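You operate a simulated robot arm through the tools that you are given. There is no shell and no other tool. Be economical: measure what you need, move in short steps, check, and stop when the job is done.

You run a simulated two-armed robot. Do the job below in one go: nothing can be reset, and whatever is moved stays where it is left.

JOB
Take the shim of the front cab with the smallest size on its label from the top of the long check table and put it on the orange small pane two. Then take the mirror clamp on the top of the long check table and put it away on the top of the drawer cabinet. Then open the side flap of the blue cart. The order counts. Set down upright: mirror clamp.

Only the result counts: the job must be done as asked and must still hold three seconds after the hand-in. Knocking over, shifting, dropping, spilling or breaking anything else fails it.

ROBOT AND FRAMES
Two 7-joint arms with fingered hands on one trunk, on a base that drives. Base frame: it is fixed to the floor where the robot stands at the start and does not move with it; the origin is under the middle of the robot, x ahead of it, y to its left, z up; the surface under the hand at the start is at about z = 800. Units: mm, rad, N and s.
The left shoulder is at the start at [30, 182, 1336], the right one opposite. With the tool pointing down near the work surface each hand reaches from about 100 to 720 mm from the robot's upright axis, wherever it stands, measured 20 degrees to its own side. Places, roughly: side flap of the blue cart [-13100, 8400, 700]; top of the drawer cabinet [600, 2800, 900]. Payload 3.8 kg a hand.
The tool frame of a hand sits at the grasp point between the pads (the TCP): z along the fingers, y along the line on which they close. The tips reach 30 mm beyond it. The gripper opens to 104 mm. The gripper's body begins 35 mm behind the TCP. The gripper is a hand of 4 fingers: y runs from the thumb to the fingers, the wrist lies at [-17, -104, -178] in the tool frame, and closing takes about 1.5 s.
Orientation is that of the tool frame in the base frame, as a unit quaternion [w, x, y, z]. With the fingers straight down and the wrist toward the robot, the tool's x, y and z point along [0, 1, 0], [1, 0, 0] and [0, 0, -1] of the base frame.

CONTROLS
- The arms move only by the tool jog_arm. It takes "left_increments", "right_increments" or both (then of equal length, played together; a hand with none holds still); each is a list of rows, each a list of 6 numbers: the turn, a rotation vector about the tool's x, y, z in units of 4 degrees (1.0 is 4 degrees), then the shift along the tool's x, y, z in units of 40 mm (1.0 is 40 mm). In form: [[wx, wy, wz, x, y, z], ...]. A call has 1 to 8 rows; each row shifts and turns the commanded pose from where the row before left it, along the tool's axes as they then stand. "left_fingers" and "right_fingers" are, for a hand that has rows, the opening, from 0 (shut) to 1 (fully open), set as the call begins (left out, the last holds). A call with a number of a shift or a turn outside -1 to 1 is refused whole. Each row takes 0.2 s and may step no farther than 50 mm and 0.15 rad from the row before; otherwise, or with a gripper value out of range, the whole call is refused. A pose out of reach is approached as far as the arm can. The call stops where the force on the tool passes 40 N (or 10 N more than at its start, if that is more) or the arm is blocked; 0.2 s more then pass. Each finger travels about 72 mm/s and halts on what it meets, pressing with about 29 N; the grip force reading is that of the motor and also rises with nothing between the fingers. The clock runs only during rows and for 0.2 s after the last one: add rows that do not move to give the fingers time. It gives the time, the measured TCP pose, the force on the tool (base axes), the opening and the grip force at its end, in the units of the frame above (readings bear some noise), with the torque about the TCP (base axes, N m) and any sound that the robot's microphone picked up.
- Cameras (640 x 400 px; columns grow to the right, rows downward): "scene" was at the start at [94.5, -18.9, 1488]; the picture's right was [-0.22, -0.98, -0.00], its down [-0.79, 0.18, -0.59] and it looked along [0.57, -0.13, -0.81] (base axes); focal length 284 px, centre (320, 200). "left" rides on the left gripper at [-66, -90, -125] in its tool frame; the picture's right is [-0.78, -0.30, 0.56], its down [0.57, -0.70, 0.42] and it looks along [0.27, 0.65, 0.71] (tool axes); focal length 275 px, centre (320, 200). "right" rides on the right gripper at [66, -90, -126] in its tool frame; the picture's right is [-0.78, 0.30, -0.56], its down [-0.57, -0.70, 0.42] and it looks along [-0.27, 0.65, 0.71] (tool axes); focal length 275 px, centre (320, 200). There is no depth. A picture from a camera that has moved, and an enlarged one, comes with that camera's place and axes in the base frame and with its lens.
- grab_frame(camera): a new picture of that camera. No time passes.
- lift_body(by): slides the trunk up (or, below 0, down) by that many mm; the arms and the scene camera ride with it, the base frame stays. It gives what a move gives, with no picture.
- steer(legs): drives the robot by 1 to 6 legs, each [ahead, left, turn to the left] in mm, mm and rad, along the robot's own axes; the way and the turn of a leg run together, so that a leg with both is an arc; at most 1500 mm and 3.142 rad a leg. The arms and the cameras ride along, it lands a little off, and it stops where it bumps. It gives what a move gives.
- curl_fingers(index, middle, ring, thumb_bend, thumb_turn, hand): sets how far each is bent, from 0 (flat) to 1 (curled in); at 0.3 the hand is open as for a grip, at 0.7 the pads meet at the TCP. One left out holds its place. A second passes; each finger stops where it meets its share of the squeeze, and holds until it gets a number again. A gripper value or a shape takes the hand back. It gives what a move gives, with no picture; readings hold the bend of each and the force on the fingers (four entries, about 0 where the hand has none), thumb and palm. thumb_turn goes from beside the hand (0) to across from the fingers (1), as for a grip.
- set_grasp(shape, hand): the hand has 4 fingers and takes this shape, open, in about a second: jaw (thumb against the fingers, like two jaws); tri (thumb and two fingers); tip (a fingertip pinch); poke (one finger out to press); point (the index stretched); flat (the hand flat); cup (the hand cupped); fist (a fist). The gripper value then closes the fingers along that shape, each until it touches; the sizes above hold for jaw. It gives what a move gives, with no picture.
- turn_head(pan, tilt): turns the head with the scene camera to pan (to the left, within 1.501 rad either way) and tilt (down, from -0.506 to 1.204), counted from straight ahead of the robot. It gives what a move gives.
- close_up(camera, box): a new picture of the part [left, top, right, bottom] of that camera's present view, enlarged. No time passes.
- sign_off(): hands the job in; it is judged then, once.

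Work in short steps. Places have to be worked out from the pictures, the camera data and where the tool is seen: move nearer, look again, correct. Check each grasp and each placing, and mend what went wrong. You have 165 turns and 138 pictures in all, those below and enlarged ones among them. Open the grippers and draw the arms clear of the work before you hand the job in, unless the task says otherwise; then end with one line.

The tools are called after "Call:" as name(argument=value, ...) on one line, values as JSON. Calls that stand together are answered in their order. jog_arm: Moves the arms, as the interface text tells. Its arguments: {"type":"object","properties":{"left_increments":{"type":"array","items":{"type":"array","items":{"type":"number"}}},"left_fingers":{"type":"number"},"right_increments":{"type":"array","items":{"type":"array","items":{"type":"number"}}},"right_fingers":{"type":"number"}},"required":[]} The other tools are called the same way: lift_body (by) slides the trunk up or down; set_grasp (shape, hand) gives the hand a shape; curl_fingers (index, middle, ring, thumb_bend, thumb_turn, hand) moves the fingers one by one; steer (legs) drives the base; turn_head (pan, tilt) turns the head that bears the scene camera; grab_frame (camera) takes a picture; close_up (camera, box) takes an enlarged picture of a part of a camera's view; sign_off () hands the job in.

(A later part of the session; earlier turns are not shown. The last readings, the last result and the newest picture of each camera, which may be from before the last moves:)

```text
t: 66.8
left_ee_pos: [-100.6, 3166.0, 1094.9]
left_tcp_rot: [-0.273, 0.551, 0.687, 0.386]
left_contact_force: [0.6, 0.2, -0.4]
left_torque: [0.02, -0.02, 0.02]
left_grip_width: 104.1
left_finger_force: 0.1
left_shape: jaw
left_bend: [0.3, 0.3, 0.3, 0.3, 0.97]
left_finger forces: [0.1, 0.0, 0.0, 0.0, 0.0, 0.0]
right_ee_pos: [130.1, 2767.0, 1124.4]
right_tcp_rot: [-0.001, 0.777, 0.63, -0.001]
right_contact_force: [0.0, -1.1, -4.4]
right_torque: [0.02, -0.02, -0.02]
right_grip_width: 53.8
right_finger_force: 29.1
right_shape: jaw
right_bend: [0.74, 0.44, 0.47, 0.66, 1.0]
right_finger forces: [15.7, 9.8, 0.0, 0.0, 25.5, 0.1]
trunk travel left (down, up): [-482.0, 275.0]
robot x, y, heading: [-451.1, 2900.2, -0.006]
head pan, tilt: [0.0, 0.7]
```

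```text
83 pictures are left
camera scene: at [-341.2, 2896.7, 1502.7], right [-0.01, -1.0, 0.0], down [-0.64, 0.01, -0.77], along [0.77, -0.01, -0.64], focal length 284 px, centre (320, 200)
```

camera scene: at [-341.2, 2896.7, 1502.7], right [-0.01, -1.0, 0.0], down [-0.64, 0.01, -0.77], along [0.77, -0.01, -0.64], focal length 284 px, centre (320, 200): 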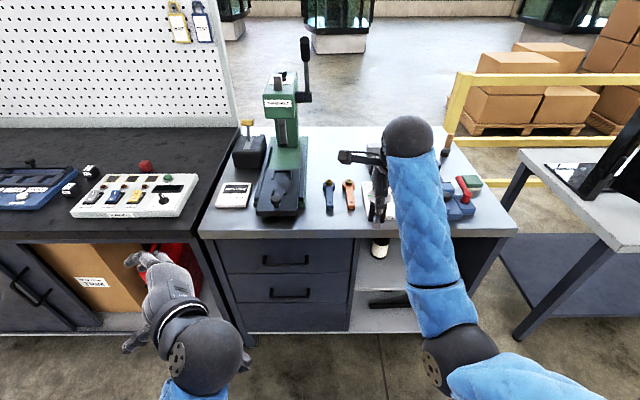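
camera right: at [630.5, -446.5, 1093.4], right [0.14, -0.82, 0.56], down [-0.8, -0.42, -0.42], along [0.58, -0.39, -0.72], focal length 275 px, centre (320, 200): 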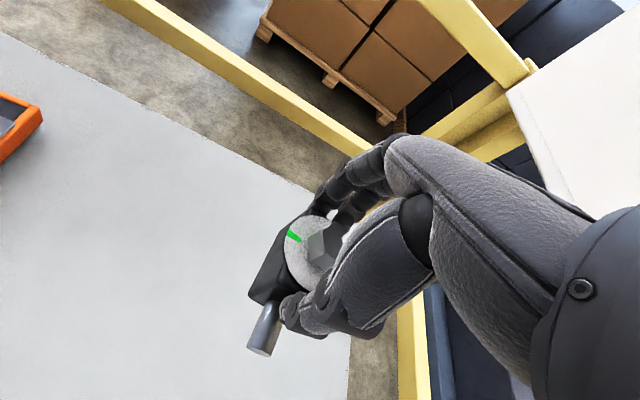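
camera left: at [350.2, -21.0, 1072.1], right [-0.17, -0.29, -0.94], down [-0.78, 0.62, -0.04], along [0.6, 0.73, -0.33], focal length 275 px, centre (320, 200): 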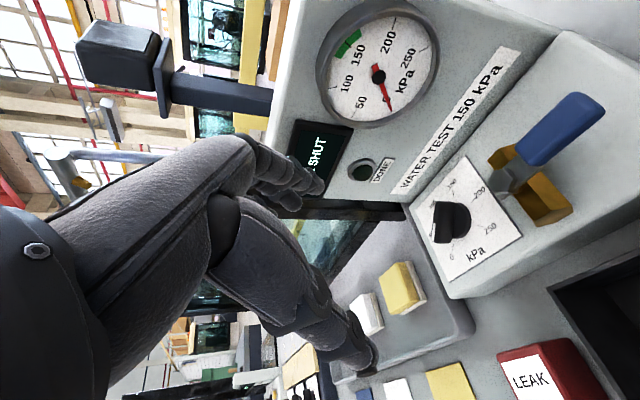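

The lane is clear and the press is left of y≈2900. I drive 345 mm ahead with the clamp at a safe height.

Call:
steer(legs=[[345, 0, 0]])

Call:
turn_head(pan=-0.1, tilt=0.9)

Call:
grab_frame(camera="scene")

Call:
grab_frame(camera="right")

```text
t: 69.0
left_ee_pos: [241.3, 3164.3, 1094.8]
left_tcp_rot: [-0.273, 0.551, 0.688, 0.386]
left_contact_force: [0.2, -0.3, 0.1]
left_torque: [0.01, 0.0, 0.0]
left_grip_width: 104.1
left_finger_force: 0.0
left_shape: jaw
left_bend: [0.3, 0.3, 0.3, 0.3, 0.97]
left_finger forces: [0.0, 0.0, 0.0, 0.1, 0.0, 0.0]
right_ee_pos: [476.3, 2764.2, 1124.8]
right_tcp_rot: [-0.001, 0.777, 0.63, -0.002]
right_contact_force: [-0.4, 0.5, -4.6]
right_torque: [-0.01, 0.05, 0.0]
right_grip_width: 53.9
right_finger_force: 28.9
right_shape: jaw
right_bend: [0.74, 0.44, 0.47, 0.66, 1.0]
right_finger forces: [15.7, 9.8, 0.0, 0.0, 25.3, 0.1]
trunk travel left (down, up): [-482.0, 275.0]
robot x, y, heading: [-105.4, 2895.7, -0.007]
head pan, tilt: [0.0, 0.7]
```

```text
t: 69.8
left_ee_pos: [240.7, 3164.6, 1095.3]
left_tcp_rot: [-0.274, 0.55, 0.688, 0.386]
left_contact_force: [1.0, 0.5, -0.2]
left_torque: [0.0, -0.02, 0.02]
left_grip_width: 103.8
left_finger_force: 0.1
left_shape: jaw
left_bend: [0.3, 0.3, 0.3, 0.3, 0.97]
left_finger forces: [0.0, 0.0, 0.0, 0.0, 0.0, 0.0]
right_ee_pos: [472.4, 2765.2, 1124.5]
right_tcp_rot: [0.0, 0.776, 0.63, -0.002]
right_contact_force: [0.7, 0.6, -4.0]
right_torque: [-0.05, -0.02, 0.01]
right_grip_width: 54.3
right_finger_force: 29.5
right_shape: jaw
right_bend: [0.74, 0.44, 0.47, 0.66, 1.0]
right_finger forces: [15.7, 9.8, 0.0, 0.1, 25.5, 0.0]
trunk travel left (down, up): [-482.0, 275.0]
robot x, y, heading: [-104.7, 2902.1, -0.004]
head pan, tilt: [-0.099, 0.901]
```

```text
82 pictures are left
camera scene: at [-8.5, 2887.0, 1486.6], right [-0.11, -0.99, 0.0], down [-0.78, 0.08, -0.62], along [0.62, -0.07, -0.78], focal length 284 px, centre (320, 200)
```

scene: 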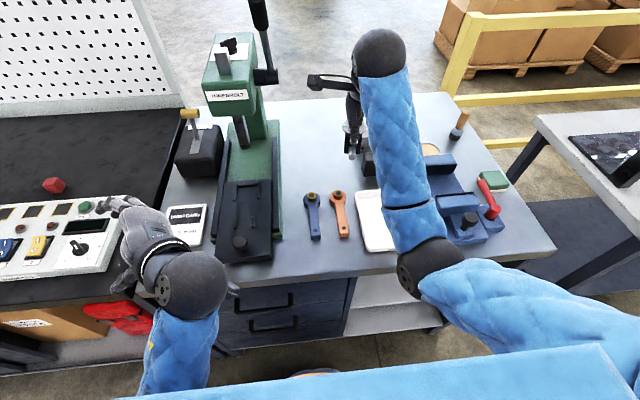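

```text
81 pictures are left
camera right: at [399.8, 2848.7, 1250.7], right [0.13, -0.82, 0.56], down [-0.81, -0.41, -0.42], along [0.58, -0.39, -0.72], focal length 275 px, centre (320, 200)
```

right: 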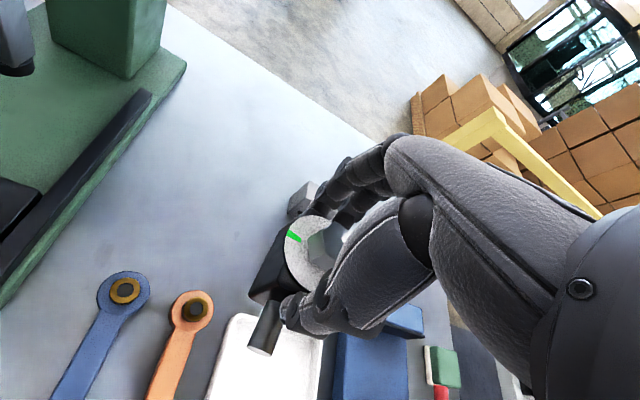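

The free patch spans x 480–720, y 2760–2890. I move to (585,2795) and lower to about z=1005.

Call:
jog_arm(right_increments=[[0, 0, 0, 0.437, 0.86, 0], [0, 0, 0, 0.437, 0.86, 0], [0, 0, 0, 0.437, 0.86, 0], [0, 0, 0, 0, 0, 1], [0, 0, 0, 0, 0, 1], [0, 0, 0, 0, 0, 0.9]])

Call:
grab_frame(camera="scene")

Call:
grab_frame(camera="right")

```text
t: 71.2
left_ee_pos: [241.4, 3163.9, 1094.8]
left_tcp_rot: [-0.275, 0.55, 0.688, 0.386]
left_contact_force: [-0.6, -0.2, 0.7]
left_torque: [-0.02, -0.01, 0.0]
left_grip_width: 104.1
left_finger_force: 0.0
left_shape: jaw
left_bend: [0.3, 0.3, 0.3, 0.3, 0.97]
left_finger forces: [0.1, 0.1, 0.0, 0.1, 0.1, 0.1]
right_ee_pos: [585.3, 2796.1, 1008.0]
right_tcp_rot: [0.0, 0.776, 0.63, 0.001]
right_contact_force: [-0.3, 0.2, -3.5]
right_torque: [-0.02, 0.0, -0.01]
right_grip_width: 53.8
right_finger_force: 29.1
right_shape: jaw
right_bend: [0.74, 0.44, 0.47, 0.67, 1.0]
right_finger forces: [15.7, 9.9, 0.0, 0.0, 25.5, 0.0]
trunk travel left (down, up): [-482.0, 275.0]
robot x, y, heading: [-108.1, 2895.5, -0.007]
head pan, tilt: [-0.099, 0.901]
```

```text
80 pictures are left
camera scene: at [-7.9, 2886.7, 1486.5], right [-0.11, -0.99, 0.0], down [-0.78, 0.08, -0.62], along [0.62, -0.07, -0.78], focal length 284 px, centre (320, 200)
```

scene: 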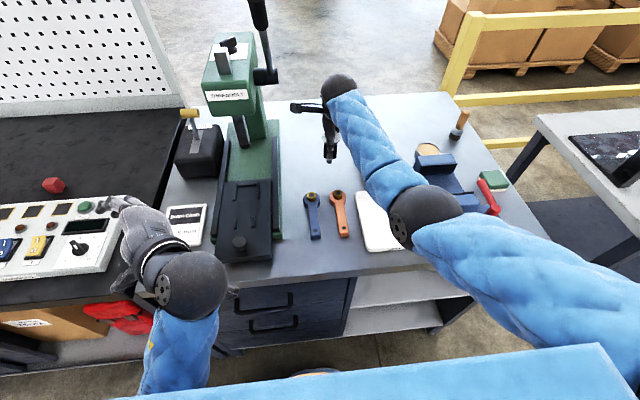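

```text
79 pictures are left
camera right: at [512.2, 2878.8, 1134.0], right [0.13, -0.82, 0.56], down [-0.81, -0.42, -0.42], along [0.58, -0.39, -0.71], focal length 275 px, centre (320, 200)
```

right: 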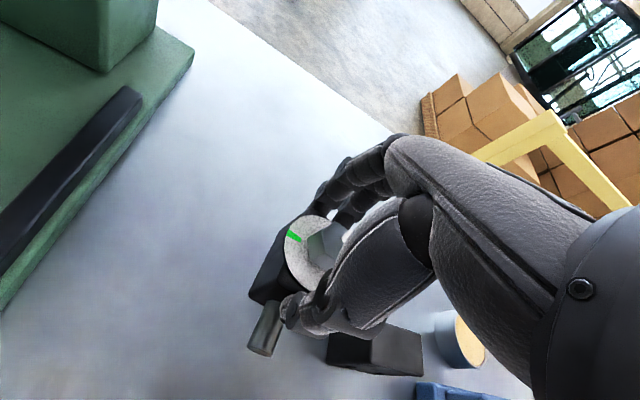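

The black box stands close on the right, so I shift 18 mm left and lower to z≈975, then feel for the top.

Call:
jog_arm(right_increments=[[0, 0, 0, 0.44, -0.09, 0], [0, 0, 0, 0, 0, 0.5], [0, 0, 0, 0, 0, 0.3], [0, 0, 0, 0, 0, 0]])

Call:
jog_arm(right_increments=[[0, 0, 0, 0, 0, 0.15], [0, 0, 0, 0, 0, 0]])

Call:
jog_arm(right_increments=[[0, 0, 0, 0, 0, 0.1], [0, 0, 0, 0, 0, 0]])

Call:
grab_frame(camera="right")

```text
t: 72.2
left_ee_pos: [240.4, 3164.1, 1095.0]
left_tcp_rot: [-0.274, 0.55, 0.689, 0.385]
left_contact_force: [-0.3, 0.8, -0.7]
left_torque: [-0.01, -0.03, 0.03]
left_grip_width: 104.1
left_finger_force: 0.1
left_shape: jaw
left_bend: [0.3, 0.3, 0.3, 0.3, 0.97]
left_finger forces: [0.0, 0.1, 0.0, 0.1, 0.0, 0.0]
right_ee_pos: [585.8, 2812.5, 976.4]
right_tcp_rot: [-0.001, 0.776, 0.63, -0.001]
right_contact_force: [0.6, 0.2, -4.5]
right_torque: [0.0, 0.0, -0.02]
right_grip_width: 53.7
right_finger_force: 28.6
right_shape: jaw
right_bend: [0.74, 0.44, 0.47, 0.67, 1.0]
right_finger forces: [15.6, 9.9, 0.1, 0.1, 25.6, 0.0]
trunk travel left (down, up): [-482.0, 275.0]
robot x, y, heading: [-106.5, 2896.5, -0.003]
head pan, tilt: [-0.099, 0.901]
```

```text
t: 72.8
left_ee_pos: [240.4, 3164.2, 1095.3]
left_tcp_rot: [-0.274, 0.55, 0.688, 0.386]
left_contact_force: [-0.5, 0.1, 0.8]
left_torque: [-0.01, -0.02, 0.0]
left_grip_width: 104.0
left_finger_force: 0.1
left_shape: jaw
left_bend: [0.3, 0.3, 0.3, 0.3, 0.97]
left_finger forces: [0.0, 0.0, 0.0, 0.0, 0.1, 0.0]
right_ee_pos: [585.1, 2812.6, 969.7]
right_tcp_rot: [0.0, 0.777, 0.63, -0.001]
right_contact_force: [0.4, -0.4, -4.1]
right_torque: [0.0, -0.03, 0.01]
right_grip_width: 53.8
right_finger_force: 28.5
right_shape: jaw
right_bend: [0.74, 0.44, 0.47, 0.67, 1.0]
right_finger forces: [15.7, 9.9, 0.0, 0.0, 25.4, 0.0]
trunk travel left (down, up): [-482.0, 275.0]
robot x, y, heading: [-107.4, 2895.1, -0.005]
head pan, tilt: [-0.099, 0.901]
```

```text
t: 73.4
left_ee_pos: [241.6, 3164.1, 1096.0]
left_tcp_rot: [-0.274, 0.55, 0.688, 0.386]
left_contact_force: [0.6, -1.2, -0.2]
left_torque: [0.03, -0.01, 0.0]
left_grip_width: 104.0
left_finger_force: 0.0
left_shape: jaw
left_bend: [0.3, 0.3, 0.3, 0.3, 0.97]
left_finger forces: [0.0, 0.0, 0.0, 0.0, 0.1, 0.0]
right_ee_pos: [585.4, 2813.0, 967.0]
right_tcp_rot: [-0.001, 0.777, 0.629, -0.001]
right_contact_force: [0.6, 1.2, -4.1]
right_torque: [0.01, 0.04, 0.0]
right_grip_width: 53.8
right_finger_force: 28.6
right_shape: jaw
right_bend: [0.74, 0.44, 0.47, 0.67, 1.0]
right_finger forces: [15.6, 9.9, 0.0, 0.0, 25.5, 0.0]
trunk travel left (down, up): [-482.0, 275.0]
robot x, y, heading: [-109.4, 2899.3, -0.01]
head pan, tilt: [-0.099, 0.901]
```

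```text
78 pictures are left
camera right: at [511.6, 2896.6, 1092.3], right [0.13, -0.82, 0.56], down [-0.81, -0.41, -0.42], along [0.58, -0.39, -0.72], focal length 275 px, centre (320, 200)
```

right: 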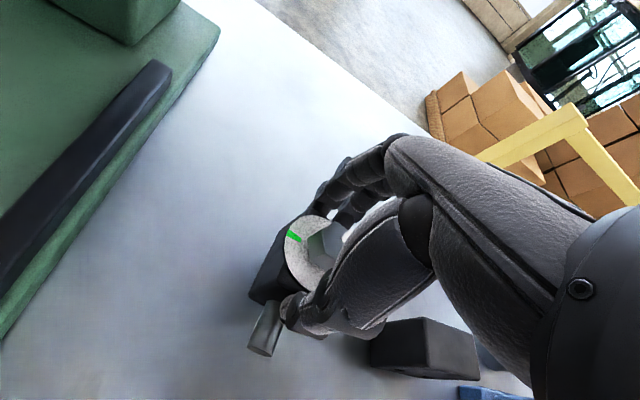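

No contact yet at z=967. I keep going down in 4 mm steps until the load changes.

Call:
jog_arm(right_increments=[[0, 0, 0, 0, 0, 0.1], [0, 0, 0, 0, 0, 0]])

Call:
jog_arm(right_increments=[[0, 0, 0, 0, 0, 0.08], [0, 0, 0, 0, 0, 0]])

```text
t: 74.0
left_ee_pos: [241.2, 3165.2, 1094.8]
left_tcp_rot: [-0.274, 0.55, 0.688, 0.386]
left_contact_force: [-0.6, -0.5, -0.5]
left_torque: [0.03, 0.0, -0.01]
left_grip_width: 103.8
left_finger_force: 0.0
left_shape: jaw
left_bend: [0.3, 0.3, 0.3, 0.3, 0.97]
left_finger forces: [0.0, 0.0, 0.0, 0.0, 0.1, 0.0]
right_ee_pos: [585.5, 2812.4, 962.8]
right_tcp_rot: [-0.001, 0.777, 0.63, -0.002]
right_contact_force: [0.4, -0.3, -4.7]
right_torque: [0.01, -0.01, 0.02]
right_grip_width: 53.8
right_finger_force: 28.9
right_shape: jaw
right_bend: [0.74, 0.44, 0.47, 0.67, 1.0]
right_finger forces: [15.6, 9.9, 0.0, 0.1, 25.4, 0.0]
trunk travel left (down, up): [-482.0, 275.0]
robot x, y, heading: [-106.1, 2897.6, -0.006]
head pan, tilt: [-0.099, 0.901]
```

```text
t: 74.6
left_ee_pos: [240.5, 3163.4, 1095.0]
left_tcp_rot: [-0.274, 0.55, 0.688, 0.386]
left_contact_force: [0.1, -0.1, 0.7]
left_torque: [-0.01, 0.01, 0.0]
left_grip_width: 103.8
left_finger_force: 0.0
left_shape: jaw
left_bend: [0.3, 0.3, 0.3, 0.3, 0.97]
left_finger forces: [0.0, 0.0, 0.1, 0.0, 0.0, 0.1]
right_ee_pos: [586.4, 2813.4, 959.4]
right_tcp_rot: [-0.001, 0.777, 0.629, -0.002]
right_contact_force: [0.2, -1.1, -3.5]
right_torque: [0.01, -0.01, 0.0]
right_grip_width: 53.8
right_finger_force: 28.9
right_shape: jaw
right_bend: [0.74, 0.44, 0.47, 0.67, 1.0]
right_finger forces: [15.6, 9.9, 0.1, 0.0, 25.6, 0.0]
trunk travel left (down, up): [-482.0, 275.0]
robot x, y, heading: [-112.6, 2900.4, -0.003]
head pan, tilt: [-0.099, 0.901]
```

Still carrying the full weight at 959. I go on in small steps.

Call:
jog_arm(right_increments=[[0, 0, 0, 0, 0, 0.1], [0, 0, 0, 0, 0, 0]])

Call:
jog_arm(right_increments=[[0, 0, 0, 0, 0, 0.1], [0, 0, 0, 0, 0, 0]])

Call:
close_up(camera="scene", box=[270, 70, 390, 190])

```text
t: 75.2
left_ee_pos: [239.8, 3163.4, 1093.5]
left_tcp_rot: [-0.273, 0.55, 0.688, 0.385]
left_contact_force: [0.1, 0.3, 0.1]
left_torque: [-0.02, -0.01, 0.0]
left_grip_width: 103.5
left_finger_force: 0.0
left_shape: jaw
left_bend: [0.3, 0.3, 0.3, 0.3, 0.97]
left_finger forces: [0.0, 0.0, 0.0, 0.1, 0.0, 0.0]
right_ee_pos: [586.1, 2812.9, 955.2]
right_tcp_rot: [-0.001, 0.778, 0.629, -0.003]
right_contact_force: [0.8, -1.1, -4.2]
right_torque: [-0.01, -0.03, 0.0]
right_grip_width: 53.8
right_finger_force: 29.8
right_shape: jaw
right_bend: [0.74, 0.44, 0.47, 0.67, 1.0]
right_finger forces: [15.6, 9.9, 0.0, 0.0, 25.5, 0.0]
trunk travel left (down, up): [-482.0, 275.0]
robot x, y, heading: [-109.3, 2897.6, -0.005]
head pan, tilt: [-0.099, 0.901]
```

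```text
t: 75.8
left_ee_pos: [241.0, 3164.0, 1094.7]
left_tcp_rot: [-0.273, 0.55, 0.688, 0.386]
left_contact_force: [0.2, -0.5, -0.1]
left_torque: [-0.02, 0.0, 0.0]
left_grip_width: 103.8
left_finger_force: 0.0
left_shape: jaw
left_bend: [0.3, 0.3, 0.3, 0.3, 0.97]
left_finger forces: [0.1, 0.1, 0.0, 0.1, 0.0, 0.0]
right_ee_pos: [585.6, 2812.9, 951.3]
right_tcp_rot: [-0.001, 0.777, 0.63, -0.002]
right_contact_force: [-0.1, 0.6, -4.5]
right_torque: [-0.02, -0.02, -0.02]
right_grip_width: 53.7
right_finger_force: 29.0
right_shape: jaw
right_bend: [0.74, 0.44, 0.47, 0.67, 1.0]
right_finger forces: [15.6, 10.0, 0.0, 0.0, 25.5, 0.0]
trunk travel left (down, up): [-482.0, 275.0]
robot x, y, heading: [-108.1, 2897.5, -0.005]
head pan, tilt: [-0.099, 0.901]
```

```text
3.33 times, centred on (330, 130) of scene
camera zoom: at [-8.2, 2887.0, 1486.5], right [-0.11, -0.99, 0.0], down [-0.78, 0.08, -0.62], along [0.62, -0.07, -0.78], focal length 946 px, centre (287, 433)
```

zoom: 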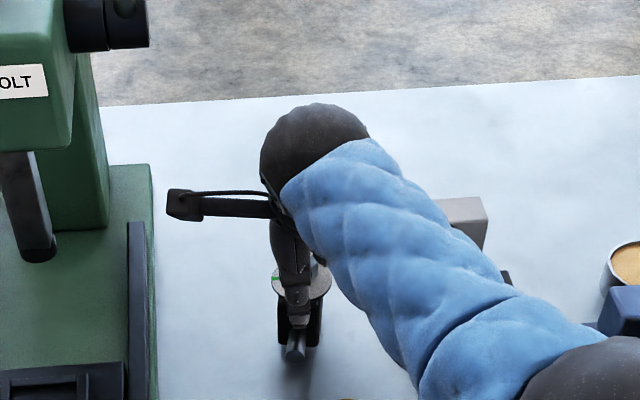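

Still hanging free; the shadow suggests 5–15 mm to go. I continue.

Call:
jog_arm(right_increments=[[0, 0, 0, 0, 0, 0.1], [0, 0, 0, 0, 0, 0]])

Call:
jog_arm(right_increments=[[0, 0, 0, 0, 0, 0.1], [0, 0, 0, 0, 0, 0]])

Call:
jog_arm(right_increments=[[0, 0, 0, 0, 0, 0.1], [0, 0, 0, 0, 0, 0]])

```text
t: 76.4
left_ee_pos: [240.8, 3163.9, 1094.7]
left_tcp_rot: [-0.274, 0.55, 0.688, 0.386]
left_contact_force: [-0.8, 0.4, -0.9]
left_torque: [0.04, 0.03, 0.03]
left_grip_width: 103.7
left_finger_force: 0.1
left_shape: jaw
left_bend: [0.3, 0.3, 0.3, 0.3, 0.97]
left_finger forces: [0.0, 0.0, 0.0, 0.1, 0.1, 0.0]
right_ee_pos: [585.2, 2812.6, 947.3]
right_tcp_rot: [0.0, 0.777, 0.629, -0.002]
right_contact_force: [-0.3, -0.5, -4.1]
right_torque: [0.02, -0.04, -0.03]
right_grip_width: 53.7
right_finger_force: 29.2
right_shape: jaw
right_bend: [0.74, 0.44, 0.47, 0.67, 1.0]
right_finger forces: [15.6, 9.8, 0.0, 0.1, 25.6, 0.0]
trunk travel left (down, up): [-482.0, 275.0]
robot x, y, heading: [-110.4, 2899.2, -0.01]
head pan, tilt: [-0.099, 0.901]
```

```text
t: 77.0
left_ee_pos: [241.4, 3164.1, 1095.5]
left_tcp_rot: [-0.273, 0.55, 0.688, 0.386]
left_contact_force: [0.2, 0.0, 0.3]
left_torque: [0.01, -0.04, -0.01]
left_grip_width: 103.8
left_finger_force: 0.0
left_shape: jaw
left_bend: [0.3, 0.3, 0.3, 0.3, 0.97]
left_finger forces: [0.0, 0.1, 0.0, 0.0, 0.0, 0.0]
right_ee_pos: [585.2, 2812.8, 944.0]
right_tcp_rot: [-0.001, 0.777, 0.63, 0.0]
right_contact_force: [1.2, 0.0, -1.2]
right_torque: [0.0, -0.03, -0.02]
right_grip_width: 53.6
right_finger_force: 28.7
right_shape: jaw
right_bend: [0.74, 0.44, 0.47, 0.67, 1.0]
right_finger forces: [15.8, 9.9, 0.0, 0.0, 25.7, 0.1]
trunk travel left (down, up): [-482.0, 275.0]
robot x, y, heading: [-106.5, 2896.5, -0.006]
head pan, tilt: [-0.099, 0.901]
```

```text
t: 77.6
left_ee_pos: [240.1, 3164.1, 1095.7]
left_tcp_rot: [-0.273, 0.55, 0.688, 0.387]
left_contact_force: [-0.6, -0.2, 0.6]
left_torque: [-0.01, 0.01, -0.01]
left_grip_width: 103.8
left_finger_force: 0.1
left_shape: jaw
left_bend: [0.3, 0.3, 0.3, 0.3, 0.97]
left_finger forces: [0.0, 0.1, 0.1, 0.0, 0.0, 0.1]
right_ee_pos: [586.3, 2814.0, 942.7]
right_tcp_rot: [0.001, 0.777, 0.63, 0.002]
right_contact_force: [-0.2, -1.5, 13.5]
right_torque: [-0.01, 0.07, -0.05]
right_grip_width: 54.3
right_finger_force: 29.2
right_shape: jaw
right_bend: [0.74, 0.44, 0.47, 0.67, 1.0]
right_finger forces: [16.6, 10.6, 0.1, 0.0, 27.7, 0.1]
trunk travel left (down, up): [-482.0, 275.0]
robot x, y, heading: [-110.4, 2897.2, -0.007]
head pan, tilt: [-0.099, 0.901]
```

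Contact: the force swung to +13.5 N. I ease up 3 mm, open the hand, then lift straight up.

Call:
jog_arm(right_increments=[[0, 0, 0, 0, 0, -0.08], [0, 0, 0, 0, 0, 0]])

Call:
jog_arm(right_increments=[[0, 0, 0, 0, 0, 0], [0, 0, 0, 0, 0, 0], [0, 0, 0, 0, 0, 0], [0, 0, 0, 0, 0, 0]], right_fingers=0.95)

Call:
grab_frame(camera="right")

```text
t: 78.2
left_ee_pos: [239.4, 3165.3, 1095.3]
left_tcp_rot: [-0.273, 0.551, 0.688, 0.385]
left_contact_force: [-0.7, -0.4, -1.2]
left_torque: [-0.04, 0.01, -0.03]
left_grip_width: 104.1
left_finger_force: 0.1
left_shape: jaw
left_bend: [0.3, 0.3, 0.3, 0.3, 0.97]
left_finger forces: [0.1, 0.1, 0.0, 0.0, 0.0, 0.0]
right_ee_pos: [585.1, 2813.6, 943.7]
right_tcp_rot: [0.0, 0.778, 0.629, -0.001]
right_contact_force: [3.2, -0.1, 7.7]
right_torque: [-0.01, -0.14, -0.01]
right_grip_width: 54.0
right_finger_force: 29.8
right_shape: jaw
right_bend: [0.74, 0.44, 0.47, 0.67, 1.0]
right_finger forces: [18.1, 11.1, 0.0, 0.0, 25.9, 0.1]
trunk travel left (down, up): [-482.0, 275.0]
robot x, y, heading: [-105.0, 2899.1, -0.007]
head pan, tilt: [-0.099, 0.901]
```

```text
t: 79.2
left_ee_pos: [240.1, 3164.5, 1094.9]
left_tcp_rot: [-0.274, 0.55, 0.688, 0.386]
left_contact_force: [-0.2, -0.2, 0.7]
left_torque: [0.01, 0.05, 0.01]
left_grip_width: 104.0
left_finger_force: 0.0
left_shape: jaw
left_bend: [0.3, 0.3, 0.3, 0.3, 0.97]
left_finger forces: [0.0, 0.0, 0.0, 0.1, 0.0, 0.1]
right_ee_pos: [585.4, 2813.0, 942.7]
right_tcp_rot: [0.0, 0.777, 0.629, -0.001]
right_contact_force: [-0.2, -0.7, 0.1]
right_torque: [0.01, -0.01, -0.01]
right_grip_width: 98.3
right_finger_force: 0.2
right_shape: jaw
right_bend: [0.32, 0.31, 0.3, 0.31, 0.98]
right_finger forces: [0.0, 0.0, 0.0, 0.0, 0.0, 0.0]
trunk travel left (down, up): [-482.0, 275.0]
robot x, y, heading: [-107.0, 2899.5, -0.01]
head pan, tilt: [-0.099, 0.901]
```

```text
76 pictures are left
camera right: at [511.2, 2896.6, 1068.2], right [0.13, -0.82, 0.56], down [-0.81, -0.41, -0.42], along [0.58, -0.39, -0.72], focal length 275 px, centre (320, 200)
```

right: 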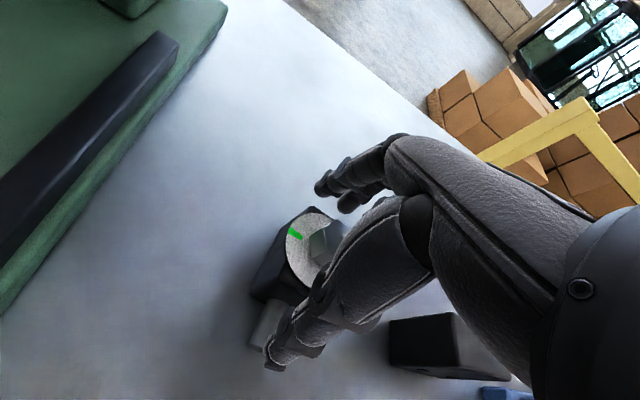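

The hand is open and the clamp stands. I lift straight up and back off, then check it.

Call:
jog_arm(right_increments=[[0, 0, 0, 0, 0, -0.6], [0, 0, 0, 0, 0, -1], [0, 0, 0, 0, 0, -1], [0, 0, 0, 0, 0, -1], [0, 0, 0, 0, -0.6, -0.8], [0, 0, 0, 0, -1, 0]])

Call:
steer(legs=[[-450, 0, 0]])

Call:
turn_head(pan=0.0, tilt=0.5)

Call:
grab_frame(camera="scene")

Call:
close_up(camera="scene", box=[280, 160, 400, 240])

```text
t: 80.6
left_ee_pos: [239.5, 3165.1, 1096.0]
left_tcp_rot: [-0.273, 0.55, 0.688, 0.387]
left_contact_force: [-0.7, -0.1, 0.2]
left_torque: [0.02, -0.03, 0.01]
left_grip_width: 103.8
left_finger_force: 0.1
left_shape: jaw
left_bend: [0.3, 0.3, 0.3, 0.3, 0.97]
left_finger forces: [0.0, 0.0, 0.0, 0.0, 0.0, 0.0]
right_ee_pos: [522.9, 2827.4, 1120.9]
right_tcp_rot: [0.0, 0.777, 0.63, 0.0]
right_contact_force: [-0.4, 0.4, 0.1]
right_torque: [0.01, 0.02, -0.03]
right_grip_width: 98.5
right_finger_force: 0.0
right_shape: jaw
right_bend: [0.32, 0.31, 0.3, 0.31, 0.98]
right_finger forces: [0.0, 0.0, 0.0, 0.1, 0.1, 0.0]
trunk travel left (down, up): [-482.0, 275.0]
robot x, y, heading: [-108.6, 2900.0, -0.006]
head pan, tilt: [-0.099, 0.901]
```

```text
t: 83.3
left_ee_pos: [-214.1, 3167.2, 1095.0]
left_tcp_rot: [-0.273, 0.549, 0.689, 0.386]
left_contact_force: [-0.7, 0.5, -0.9]
left_torque: [0.02, -0.03, -0.03]
left_grip_width: 103.9
left_finger_force: 0.0
left_shape: jaw
left_bend: [0.3, 0.3, 0.3, 0.3, 0.97]
left_finger forces: [0.0, 0.1, 0.0, 0.0, 0.1, 0.1]
right_ee_pos: [69.9, 2831.0, 1119.2]
right_tcp_rot: [-0.002, 0.776, 0.63, -0.001]
right_contact_force: [0.1, -0.6, -0.1]
right_torque: [-0.02, -0.02, 0.04]
right_grip_width: 98.5
right_finger_force: 0.1
right_shape: jaw
right_bend: [0.32, 0.31, 0.3, 0.31, 0.98]
right_finger forces: [0.0, 0.0, 0.0, 0.1, 0.0, 0.0]
trunk travel left (down, up): [-482.0, 275.0]
robot x, y, heading: [-559.3, 2900.5, -0.005]
head pan, tilt: [-0.099, 0.901]
```

```text
t: 84.2
left_ee_pos: [-212.6, 3168.1, 1094.8]
left_tcp_rot: [-0.275, 0.549, 0.688, 0.386]
left_contact_force: [-0.4, -0.7, -0.2]
left_torque: [0.0, -0.01, 0.01]
left_grip_width: 103.8
left_finger_force: 0.0
left_shape: jaw
left_bend: [0.3, 0.3, 0.3, 0.3, 0.97]
left_finger forces: [0.0, 0.0, 0.0, 0.0, 0.0, 0.0]
right_ee_pos: [71.0, 2830.6, 1119.2]
right_tcp_rot: [0.0, 0.777, 0.63, -0.001]
right_contact_force: [-0.1, -0.5, -0.2]
right_torque: [0.0, 0.02, 0.02]
right_grip_width: 98.1
right_finger_force: 0.2
right_shape: jaw
right_bend: [0.32, 0.31, 0.3, 0.31, 0.98]
right_finger forces: [0.0, 0.0, 0.0, 0.0, 0.1, 0.0]
trunk travel left (down, up): [-482.0, 275.0]
robot x, y, heading: [-561.3, 2902.3, -0.007]
head pan, tilt: [0.0, 0.499]
```

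```text
75 pictures are left
camera scene: at [-446.0, 2897.4, 1520.4], right [-0.01, -1.0, 0.0], down [-0.48, 0.0, -0.88], along [0.88, 0.0, -0.48], focal length 284 px, centre (320, 200)
```

scene: 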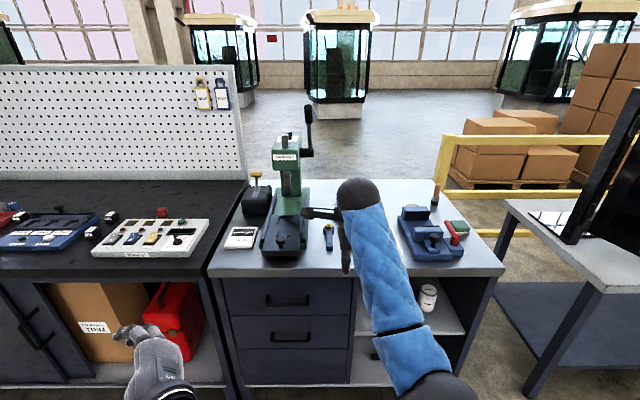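

```text
5.00 times, centred on (340, 200) of scene
camera zoom: at [-446.0, 2897.4, 1520.4], right [-0.01, -1.0, 0.0], down [-0.48, 0.0, -0.88], along [0.88, 0.0, -0.48], focal length 1418 px, centre (220, 200)
```

zoom: 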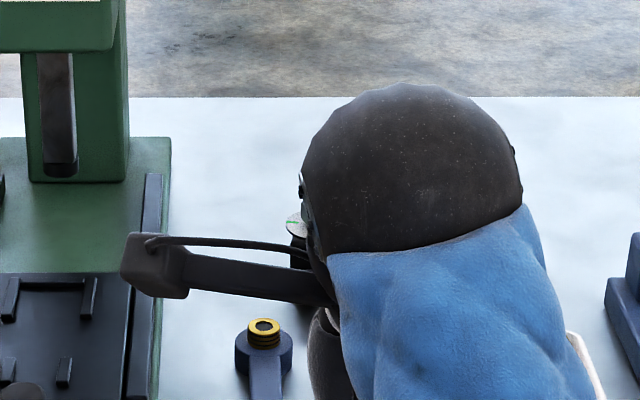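

The clamp stands in place. I tuck the right hand in, and check the clamp once more unobstructed.

Call:
jog_arm(right_increments=[[0, 0, 0, -0.88, -0.72, 0], [0, 0, 0, -0.88, -0.72, 0], [0, 0, 0, -0.88, -0.72, 0], [0, 0, 0, -0.88, -0.72, 0], [0, 0, 0, -0.88, -0.72, 0], [0, 0, 0, -0.88, -0.72, 0], [0, 0, 0, -0.88, -0.72, 0]])

Call:
close_up(camera="scene", box=[240, 150, 480, 290])

Call:
turn_head(pan=1.5, tilt=0.25)

Call:
grab_frame(camera="scene")

```text
t: 85.8
left_ee_pos: [-212.9, 3167.8, 1094.9]
left_tcp_rot: [-0.275, 0.55, 0.688, 0.386]
left_contact_force: [-0.2, 0.3, -0.1]
left_torque: [-0.01, -0.01, 0.0]
left_grip_width: 103.9
left_finger_force: 0.1
left_shape: jaw
left_bend: [0.3, 0.3, 0.3, 0.3, 0.97]
left_finger forces: [0.0, 0.0, 0.1, 0.1, 0.1, 0.0]
right_ee_pos: [-180.0, 2569.5, 1125.6]
right_tcp_rot: [0.072, 0.793, 0.602, -0.063]
right_contact_force: [-0.4, -0.2, 1.1]
right_torque: [-0.01, 0.01, 0.05]
right_grip_width: 98.5
right_finger_force: 0.1
right_shape: jaw
right_bend: [0.32, 0.31, 0.3, 0.31, 0.97]
right_finger forces: [0.1, 0.0, 0.1, 0.1, 0.0, 0.0]
trunk travel left (down, up): [-482.0, 275.0]
robot x, y, heading: [-560.6, 2904.2, -0.008]
head pan, tilt: [0.0, 0.499]
stopped in row 7 (right hand): the arm was blocked; the commanded pose is now the measured one
```

```text
2.67 times, centred on (360, 220) of scene
camera zoom: at [-446.0, 2897.3, 1520.5], right [-0.01, -1.0, 0.0], down [-0.48, 0.0, -0.88], along [0.88, 0.0, -0.48], focal length 756 px, centre (213, 147)
```

zoom: 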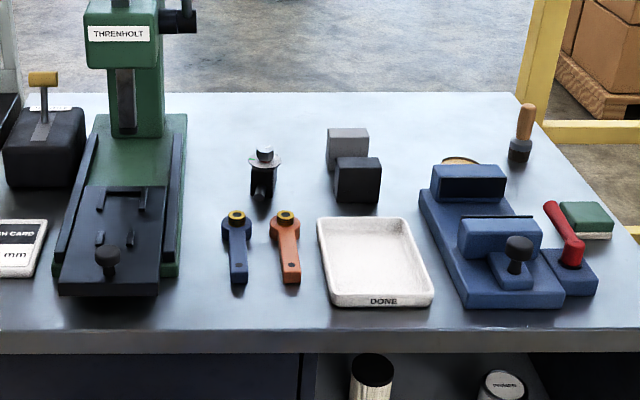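

```text
t: 87.4
left_ee_pos: [-212.5, 3168.4, 1095.8]
left_tcp_rot: [-0.274, 0.55, 0.688, 0.386]
left_contact_force: [-0.9, 1.1, 0.1]
left_torque: [0.01, 0.03, -0.02]
left_grip_width: 103.9
left_finger_force: 0.1
left_shape: jaw
left_bend: [0.3, 0.3, 0.3, 0.3, 0.97]
left_finger forces: [0.0, 0.0, 0.1, 0.0, 0.0, 0.0]
right_ee_pos: [-180.5, 2570.2, 1125.4]
right_tcp_rot: [0.071, 0.793, 0.602, -0.065]
right_contact_force: [0.1, 0.4, 0.0]
right_torque: [-0.01, 0.02, -0.02]
right_grip_width: 98.6
right_finger_force: 0.0
right_shape: jaw
right_bend: [0.32, 0.31, 0.3, 0.31, 0.97]
right_finger forces: [0.1, 0.0, 0.0, 0.0, 0.1, 0.0]
trunk travel left (down, up): [-482.0, 275.0]
robot x, y, heading: [-560.4, 2903.2, -0.004]
head pan, tilt: [1.499, 0.25]
```

```text
72 pictures are left
camera scene: at [-529.7, 2990.9, 1543.6], right [1.0, -0.08, 0.0], down [-0.02, -0.25, -0.97], along [0.07, 0.97, -0.25], focal length 284 px, centre (320, 200)
```

scene: 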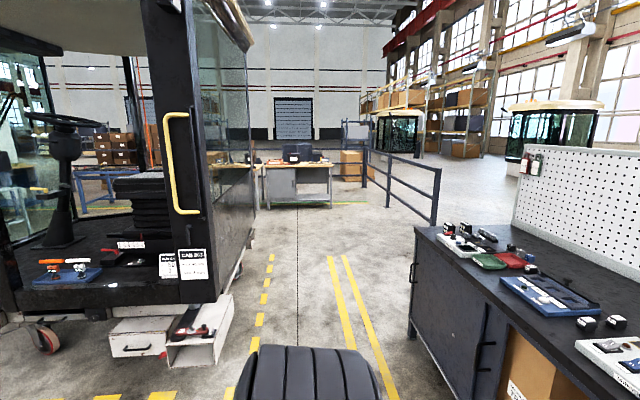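

The clamp stands upright amid undisturbed tools. Now I turn toward the blue cart (bearing about 2.7 rad) and look for a way.

Call:
steer(legs=[[0, 0, 2.6]])

Call:
turn_head(pan=0.0, tilt=0.2)

Call:
grab_frame(camera="scene")

Call:
turn_head(pan=0.9, tilt=0.2)

Call:
grab_frame(camera="scene")

```text
t: 94.0
left_ee_pos: [-994.7, 2846.0, 1095.2]
left_tcp_rot: [-0.444, -0.521, 0.71, -0.164]
left_contact_force: [0.9, 0.2, -0.1]
left_torque: [0.0, -0.03, 0.03]
left_grip_width: 103.6
left_finger_force: 0.1
left_shape: jaw
left_bend: [0.3, 0.3, 0.3, 0.3, 0.97]
left_finger forces: [0.0, 0.0, 0.0, 0.0, 0.1, 0.0]
right_ee_pos: [-721.2, 3377.9, 1126.7]
right_tcp_rot: [0.08, -0.373, 0.923, 0.052]
right_contact_force: [0.0, 0.0, 0.5]
right_torque: [0.01, -0.02, 0.03]
right_grip_width: 98.5
right_finger_force: 0.1
right_shape: jaw
right_bend: [0.32, 0.31, 0.3, 0.31, 0.97]
right_finger forces: [0.1, 0.0, 0.0, 0.0, 0.0, 0.0]
trunk travel left (down, up): [-482.0, 275.0]
robot x, y, heading: [-560.4, 2900.9, 2.608]
head pan, tilt: [1.499, 0.25]
```

```text
t: 95.6
left_ee_pos: [-996.5, 2846.3, 1095.0]
left_tcp_rot: [-0.444, -0.52, 0.711, -0.164]
left_contact_force: [-0.2, 0.4, 0.2]
left_torque: [0.02, -0.01, 0.02]
left_grip_width: 104.0
left_finger_force: 0.0
left_shape: jaw
left_bend: [0.3, 0.3, 0.3, 0.3, 0.97]
left_finger forces: [0.0, 0.0, 0.0, 0.0, 0.0, 0.0]
right_ee_pos: [-722.4, 3379.3, 1125.5]
right_tcp_rot: [0.081, -0.373, 0.923, 0.053]
right_contact_force: [0.3, 0.0, -0.3]
right_torque: [-0.02, -0.04, 0.02]
right_grip_width: 98.7
right_finger_force: 0.0
right_shape: jaw
right_bend: [0.32, 0.31, 0.3, 0.31, 0.97]
right_finger forces: [0.0, 0.0, 0.0, 0.0, 0.1, 0.0]
trunk travel left (down, up): [-482.0, 275.0]
robot x, y, heading: [-562.4, 2901.1, 2.605]
head pan, tilt: [0.0, 0.201]
```

```text
71 pictures are left
camera scene: at [-661.8, 2957.7, 1548.1], right [0.51, 0.86, 0.0], down [0.17, -0.1, -0.98], along [-0.84, 0.5, -0.2], focal length 284 px, centre (320, 200)
```

scene: 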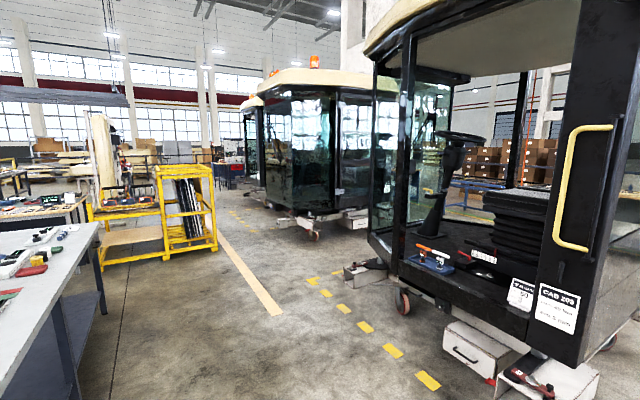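

```text
t: 96.8
left_ee_pos: [-997.2, 2844.9, 1095.2]
left_tcp_rot: [-0.445, -0.521, 0.71, -0.163]
left_contact_force: [-0.1, -1.8, 0.0]
left_torque: [0.03, -0.02, -0.01]
left_grip_width: 103.7
left_finger_force: 0.0
left_shape: jaw
left_bend: [0.3, 0.3, 0.3, 0.3, 0.97]
left_finger forces: [0.0, 0.0, 0.0, 0.0, 0.0, 0.0]
right_ee_pos: [-720.9, 3378.6, 1125.3]
right_tcp_rot: [0.081, -0.373, 0.923, 0.052]
right_contact_force: [0.5, -0.7, 0.1]
right_torque: [0.02, 0.0, -0.04]
right_grip_width: 98.4
right_finger_force: 0.0
right_shape: jaw
right_bend: [0.32, 0.31, 0.3, 0.31, 0.97]
right_finger forces: [0.0, 0.1, 0.1, 0.0, 0.0, 0.1]
trunk travel left (down, up): [-482.0, 275.0]
robot x, y, heading: [-563.3, 2904.0, 2.608]
head pan, tilt: [0.901, 0.201]
```

```text
70 pictures are left
camera scene: at [-668.7, 2877.0, 1548.1], right [-0.36, 0.93, 0.0], down [0.19, 0.07, -0.98], along [-0.92, -0.35, -0.2], focal length 284 px, centre (320, 200)
```

scene: 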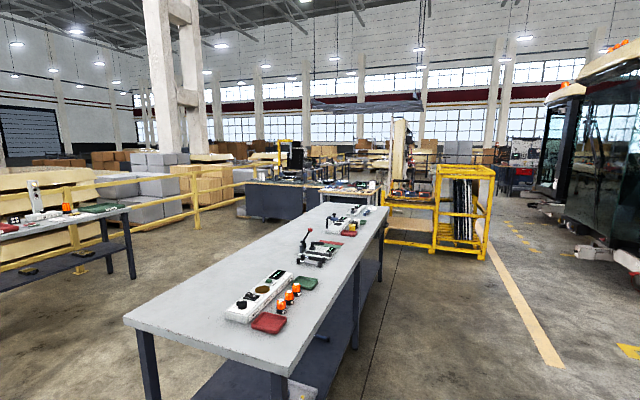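

The aisle between the racks (y≤3640) and the cabs (y≥4700) runs along −x; its middle is about y=4150. I turn to face −x and drive into it.

Call:
steer(legs=[[0, 0, 0.534], [900, -1050, 0], [1400, -150, 0]])

Call:
turn_head(pan=0.0, tilt=0.25)

Call:
grab_frame(camera="scene")

```text
t: 111.9
left_ee_pos: [-3222.3, 3817.2, 1093.9]
left_tcp_rot: [0.385, 0.69, -0.548, 0.275]
left_contact_force: [-0.3, -0.4, -0.5]
left_torque: [0.03, 0.0, 0.0]
left_grip_width: 104.1
left_finger_force: 0.1
left_shape: jaw
left_bend: [0.3, 0.3, 0.3, 0.3, 0.97]
left_finger forces: [0.0, 0.0, 0.0, 0.1, 0.1, 0.0]
right_ee_pos: [-3259.7, 4414.6, 1126.0]
right_tcp_rot: [0.064, -0.605, 0.79, 0.073]
right_contact_force: [0.1, 0.3, -0.7]
right_torque: [0.01, 0.02, 0.02]
right_grip_width: 98.3
right_finger_force: 0.0
right_shape: jaw
right_bend: [0.32, 0.31, 0.3, 0.31, 0.97]
right_finger forces: [0.0, 0.0, 0.1, 0.0, 0.0, 0.1]
trunk travel left (down, up): [-482.0, 275.0]
robot x, y, heading: [-2877.2, 4081.7, -3.143]
head pan, tilt: [0.901, 0.201]
```

```text
t: 113.1
left_ee_pos: [-3222.4, 3816.5, 1095.0]
left_tcp_rot: [0.386, 0.69, -0.548, 0.275]
left_contact_force: [0.0, -0.4, -0.5]
left_torque: [0.05, 0.02, 0.02]
left_grip_width: 103.8
left_finger_force: 0.1
left_shape: jaw
left_bend: [0.3, 0.3, 0.3, 0.3, 0.97]
left_finger forces: [0.0, 0.1, 0.1, 0.0, 0.0, 0.0]
right_ee_pos: [-3258.9, 4414.5, 1125.9]
right_tcp_rot: [0.064, -0.605, 0.791, 0.072]
right_contact_force: [0.4, 1.0, 0.6]
right_torque: [-0.02, 0.02, 0.01]
right_grip_width: 98.5
right_finger_force: 0.1
right_shape: jaw
right_bend: [0.32, 0.31, 0.3, 0.31, 0.97]
right_finger forces: [0.0, 0.0, 0.0, 0.0, 0.0, 0.0]
trunk travel left (down, up): [-482.0, 275.0]
robot x, y, heading: [-2877.9, 4089.1, -3.143]
head pan, tilt: [0.0, 0.25]
```

```text
69 pictures are left
camera scene: at [-2994.2, 4082.7, 1543.6], right [0.0, 1.0, 0.0], down [0.25, 0.0, -0.97], along [-0.97, 0.0, -0.25], focal length 284 px, centre (320, 200)
```

scene: 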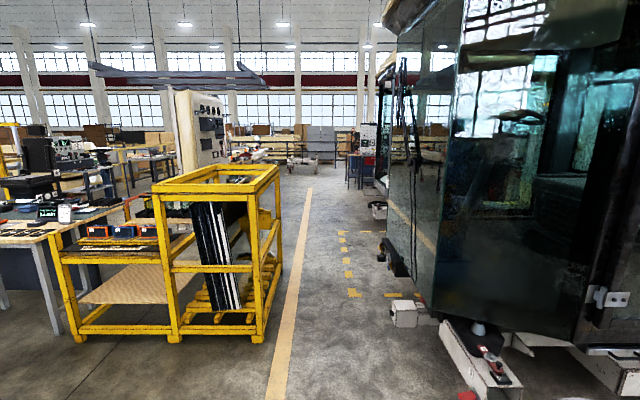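

The corridor spans y≈3650–4700. I drive on along y≈4150 for about 4.4 m and look.

Call:
steer(legs=[[1450, -75, 0], [1450, 0, 0], [1450, 0, 0]])

Call:
grab_frame(camera="scene")

```text
t: 133.8
left_ee_pos: [-7556.9, 3882.6, 1095.1]
left_tcp_rot: [0.383, 0.694, -0.541, 0.28]
left_contact_force: [-0.6, -1.0, 0.1]
left_torque: [0.02, -0.03, 0.01]
left_grip_width: 104.0
left_finger_force: 0.0
left_shape: jaw
left_bend: [0.3, 0.3, 0.3, 0.3, 0.97]
left_finger forces: [0.0, 0.1, 0.0, 0.0, 0.0, 0.1]
right_ee_pos: [-7603.0, 4479.4, 1125.5]
right_tcp_rot: [0.063, -0.611, 0.786, 0.074]
right_contact_force: [-0.4, -0.8, -0.6]
right_torque: [-0.02, 0.01, 0.02]
right_grip_width: 98.3
right_finger_force: 0.0
right_shape: jaw
right_bend: [0.32, 0.31, 0.3, 0.31, 0.97]
right_finger forces: [0.0, 0.1, 0.0, 0.0, 0.1, 0.0]
trunk travel left (down, up): [-482.0, 275.0]
robot x, y, heading: [-7215.6, 4157.6, -3.121]
head pan, tilt: [0.0, 0.25]
```

```text
68 pictures are left
camera scene: at [-7332.4, 4152.9, 1543.5], right [-0.02, 1.0, 0.0], down [0.25, 0.0, -0.97], along [-0.97, -0.02, -0.25], focal length 284 px, centre (320, 200)
```

scene: 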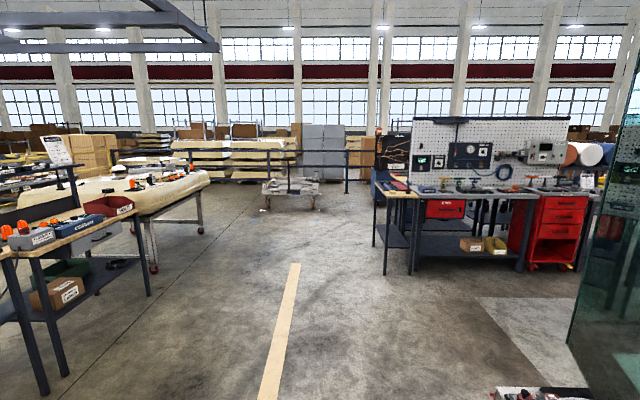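

The goal lies ahead-right, beyond a bench at x≈-10200. I look right for the better way.

Call:
turn_head(pan=-0.75, tilt=0.2)

Call:
grab_frame(camera="scene")

```text
t: 134.9
left_ee_pos: [-7555.1, 3883.7, 1095.3]
left_tcp_rot: [0.383, 0.695, -0.541, 0.279]
left_contact_force: [0.1, -0.4, -1.0]
left_torque: [0.03, 0.01, -0.01]
left_grip_width: 103.8
left_finger_force: 0.0
left_shape: jaw
left_bend: [0.3, 0.3, 0.3, 0.3, 0.97]
left_finger forces: [0.0, 0.1, 0.1, 0.0, 0.1, 0.0]
right_ee_pos: [-7603.2, 4480.2, 1126.5]
right_tcp_rot: [0.064, -0.611, 0.785, 0.073]
right_contact_force: [0.3, 0.1, 0.1]
right_torque: [-0.02, 0.02, 0.02]
right_grip_width: 98.4
right_finger_force: 0.1
right_shape: jaw
right_bend: [0.32, 0.31, 0.3, 0.31, 0.97]
right_finger forces: [0.1, 0.0, 0.1, 0.1, 0.0, 0.1]
trunk travel left (down, up): [-482.0, 275.0]
robot x, y, heading: [-7217.0, 4159.5, -3.125]
head pan, tilt: [-0.75, 0.201]
```

```text
67 pictures are left
camera scene: at [-7308.0, 4216.9, 1548.1], right [0.67, 0.74, 0.0], down [0.15, -0.13, -0.98], along [-0.73, 0.65, -0.2], focal length 284 px, centre (320, 200)
```

scene: 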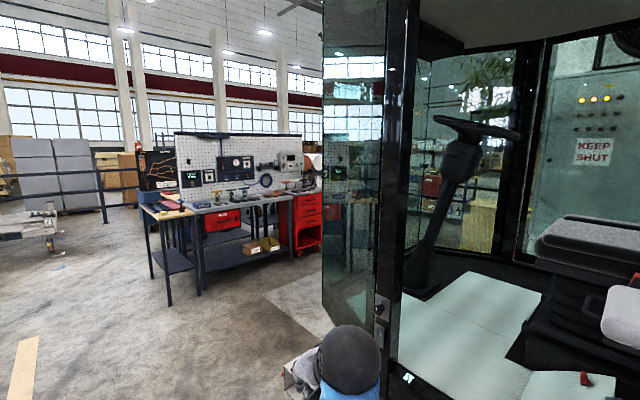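

A cab door stands near (-8570,5170). I go 1450 mm farther ahead, then look right again.

Call:
steer(legs=[[1450, 0, -0.02]])

Call:
grab_frame(camera="scene")

Call:
turn_head(pan=-1.4, tilt=0.2)

Call:
grab_frame(camera="scene")

```text
t: 142.1
left_ee_pos: [-9002.7, 3886.5, 1094.9]
left_tcp_rot: [0.388, 0.687, -0.55, 0.273]
left_contact_force: [-0.4, 1.0, 0.5]
left_torque: [-0.03, 0.03, -0.01]
left_grip_width: 103.8
left_finger_force: 0.2
left_shape: jaw
left_bend: [0.3, 0.3, 0.3, 0.3, 0.97]
left_finger forces: [0.0, 0.1, 0.0, 0.1, 0.1, 0.0]
right_ee_pos: [-9031.4, 4485.5, 1124.9]
right_tcp_rot: [0.065, -0.6, 0.794, 0.072]
right_contact_force: [0.3, -0.2, 0.1]
right_torque: [-0.01, 0.03, 0.0]
right_grip_width: 98.7
right_finger_force: 0.0
right_shape: jaw
right_bend: [0.32, 0.31, 0.3, 0.31, 0.97]
right_finger forces: [0.0, 0.0, 0.0, 0.0, 0.0, 0.0]
trunk travel left (down, up): [-482.0, 275.0]
robot x, y, heading: [-8651.5, 4151.7, 3.129]
head pan, tilt: [-0.75, 0.201]
```

```text
66 pictures are left
camera scene: at [-8744.4, 4213.4, 1548.1], right [0.69, 0.72, 0.0], down [0.14, -0.14, -0.98], along [-0.71, 0.68, -0.2], focal length 284 px, centre (320, 200)
```

scene: 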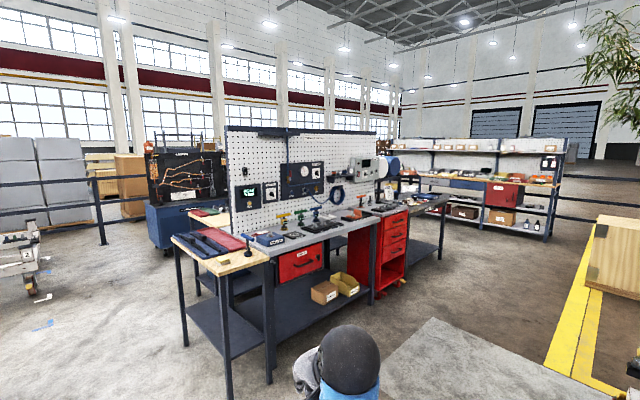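

```text
t: 143.1
left_ee_pos: [-9002.1, 3885.7, 1095.2]
left_tcp_rot: [0.387, 0.687, -0.551, 0.273]
left_contact_force: [-0.6, -0.9, -0.1]
left_torque: [0.01, -0.02, 0.0]
left_grip_width: 103.9
left_finger_force: 0.1
left_shape: jaw
left_bend: [0.3, 0.3, 0.3, 0.3, 0.97]
left_finger forces: [0.1, 0.1, 0.1, 0.0, 0.0, 0.0]
right_ee_pos: [-9030.7, 4486.0, 1125.7]
right_tcp_rot: [0.065, -0.6, 0.794, 0.072]
right_contact_force: [0.4, 0.5, 1.0]
right_torque: [0.02, -0.03, 0.0]
right_grip_width: 98.4
right_finger_force: 0.1
right_shape: jaw
right_bend: [0.32, 0.31, 0.3, 0.31, 0.97]
right_finger forces: [0.0, 0.1, 0.0, 0.1, 0.1, 0.0]
trunk travel left (down, up): [-482.0, 275.0]
robot x, y, heading: [-8651.6, 4151.6, 3.132]
head pan, tilt: [-1.4, 0.201]
```

```text
65 pictures are left
camera scene: at [-8691.6, 4241.1, 1548.1], right [0.99, 0.16, 0.0], down [0.03, -0.2, -0.98], along [-0.16, 0.97, -0.2], focal length 284 px, centre (320, 200)
```

scene: 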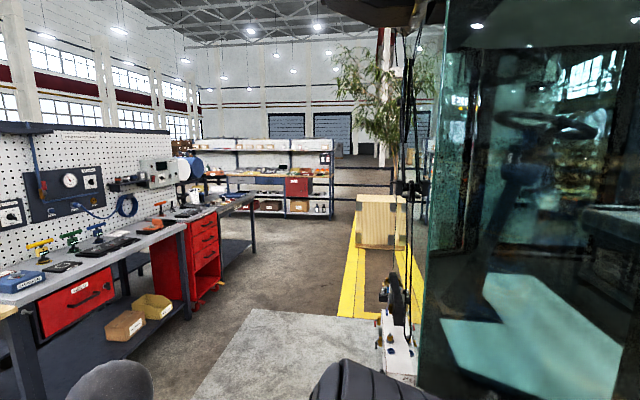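

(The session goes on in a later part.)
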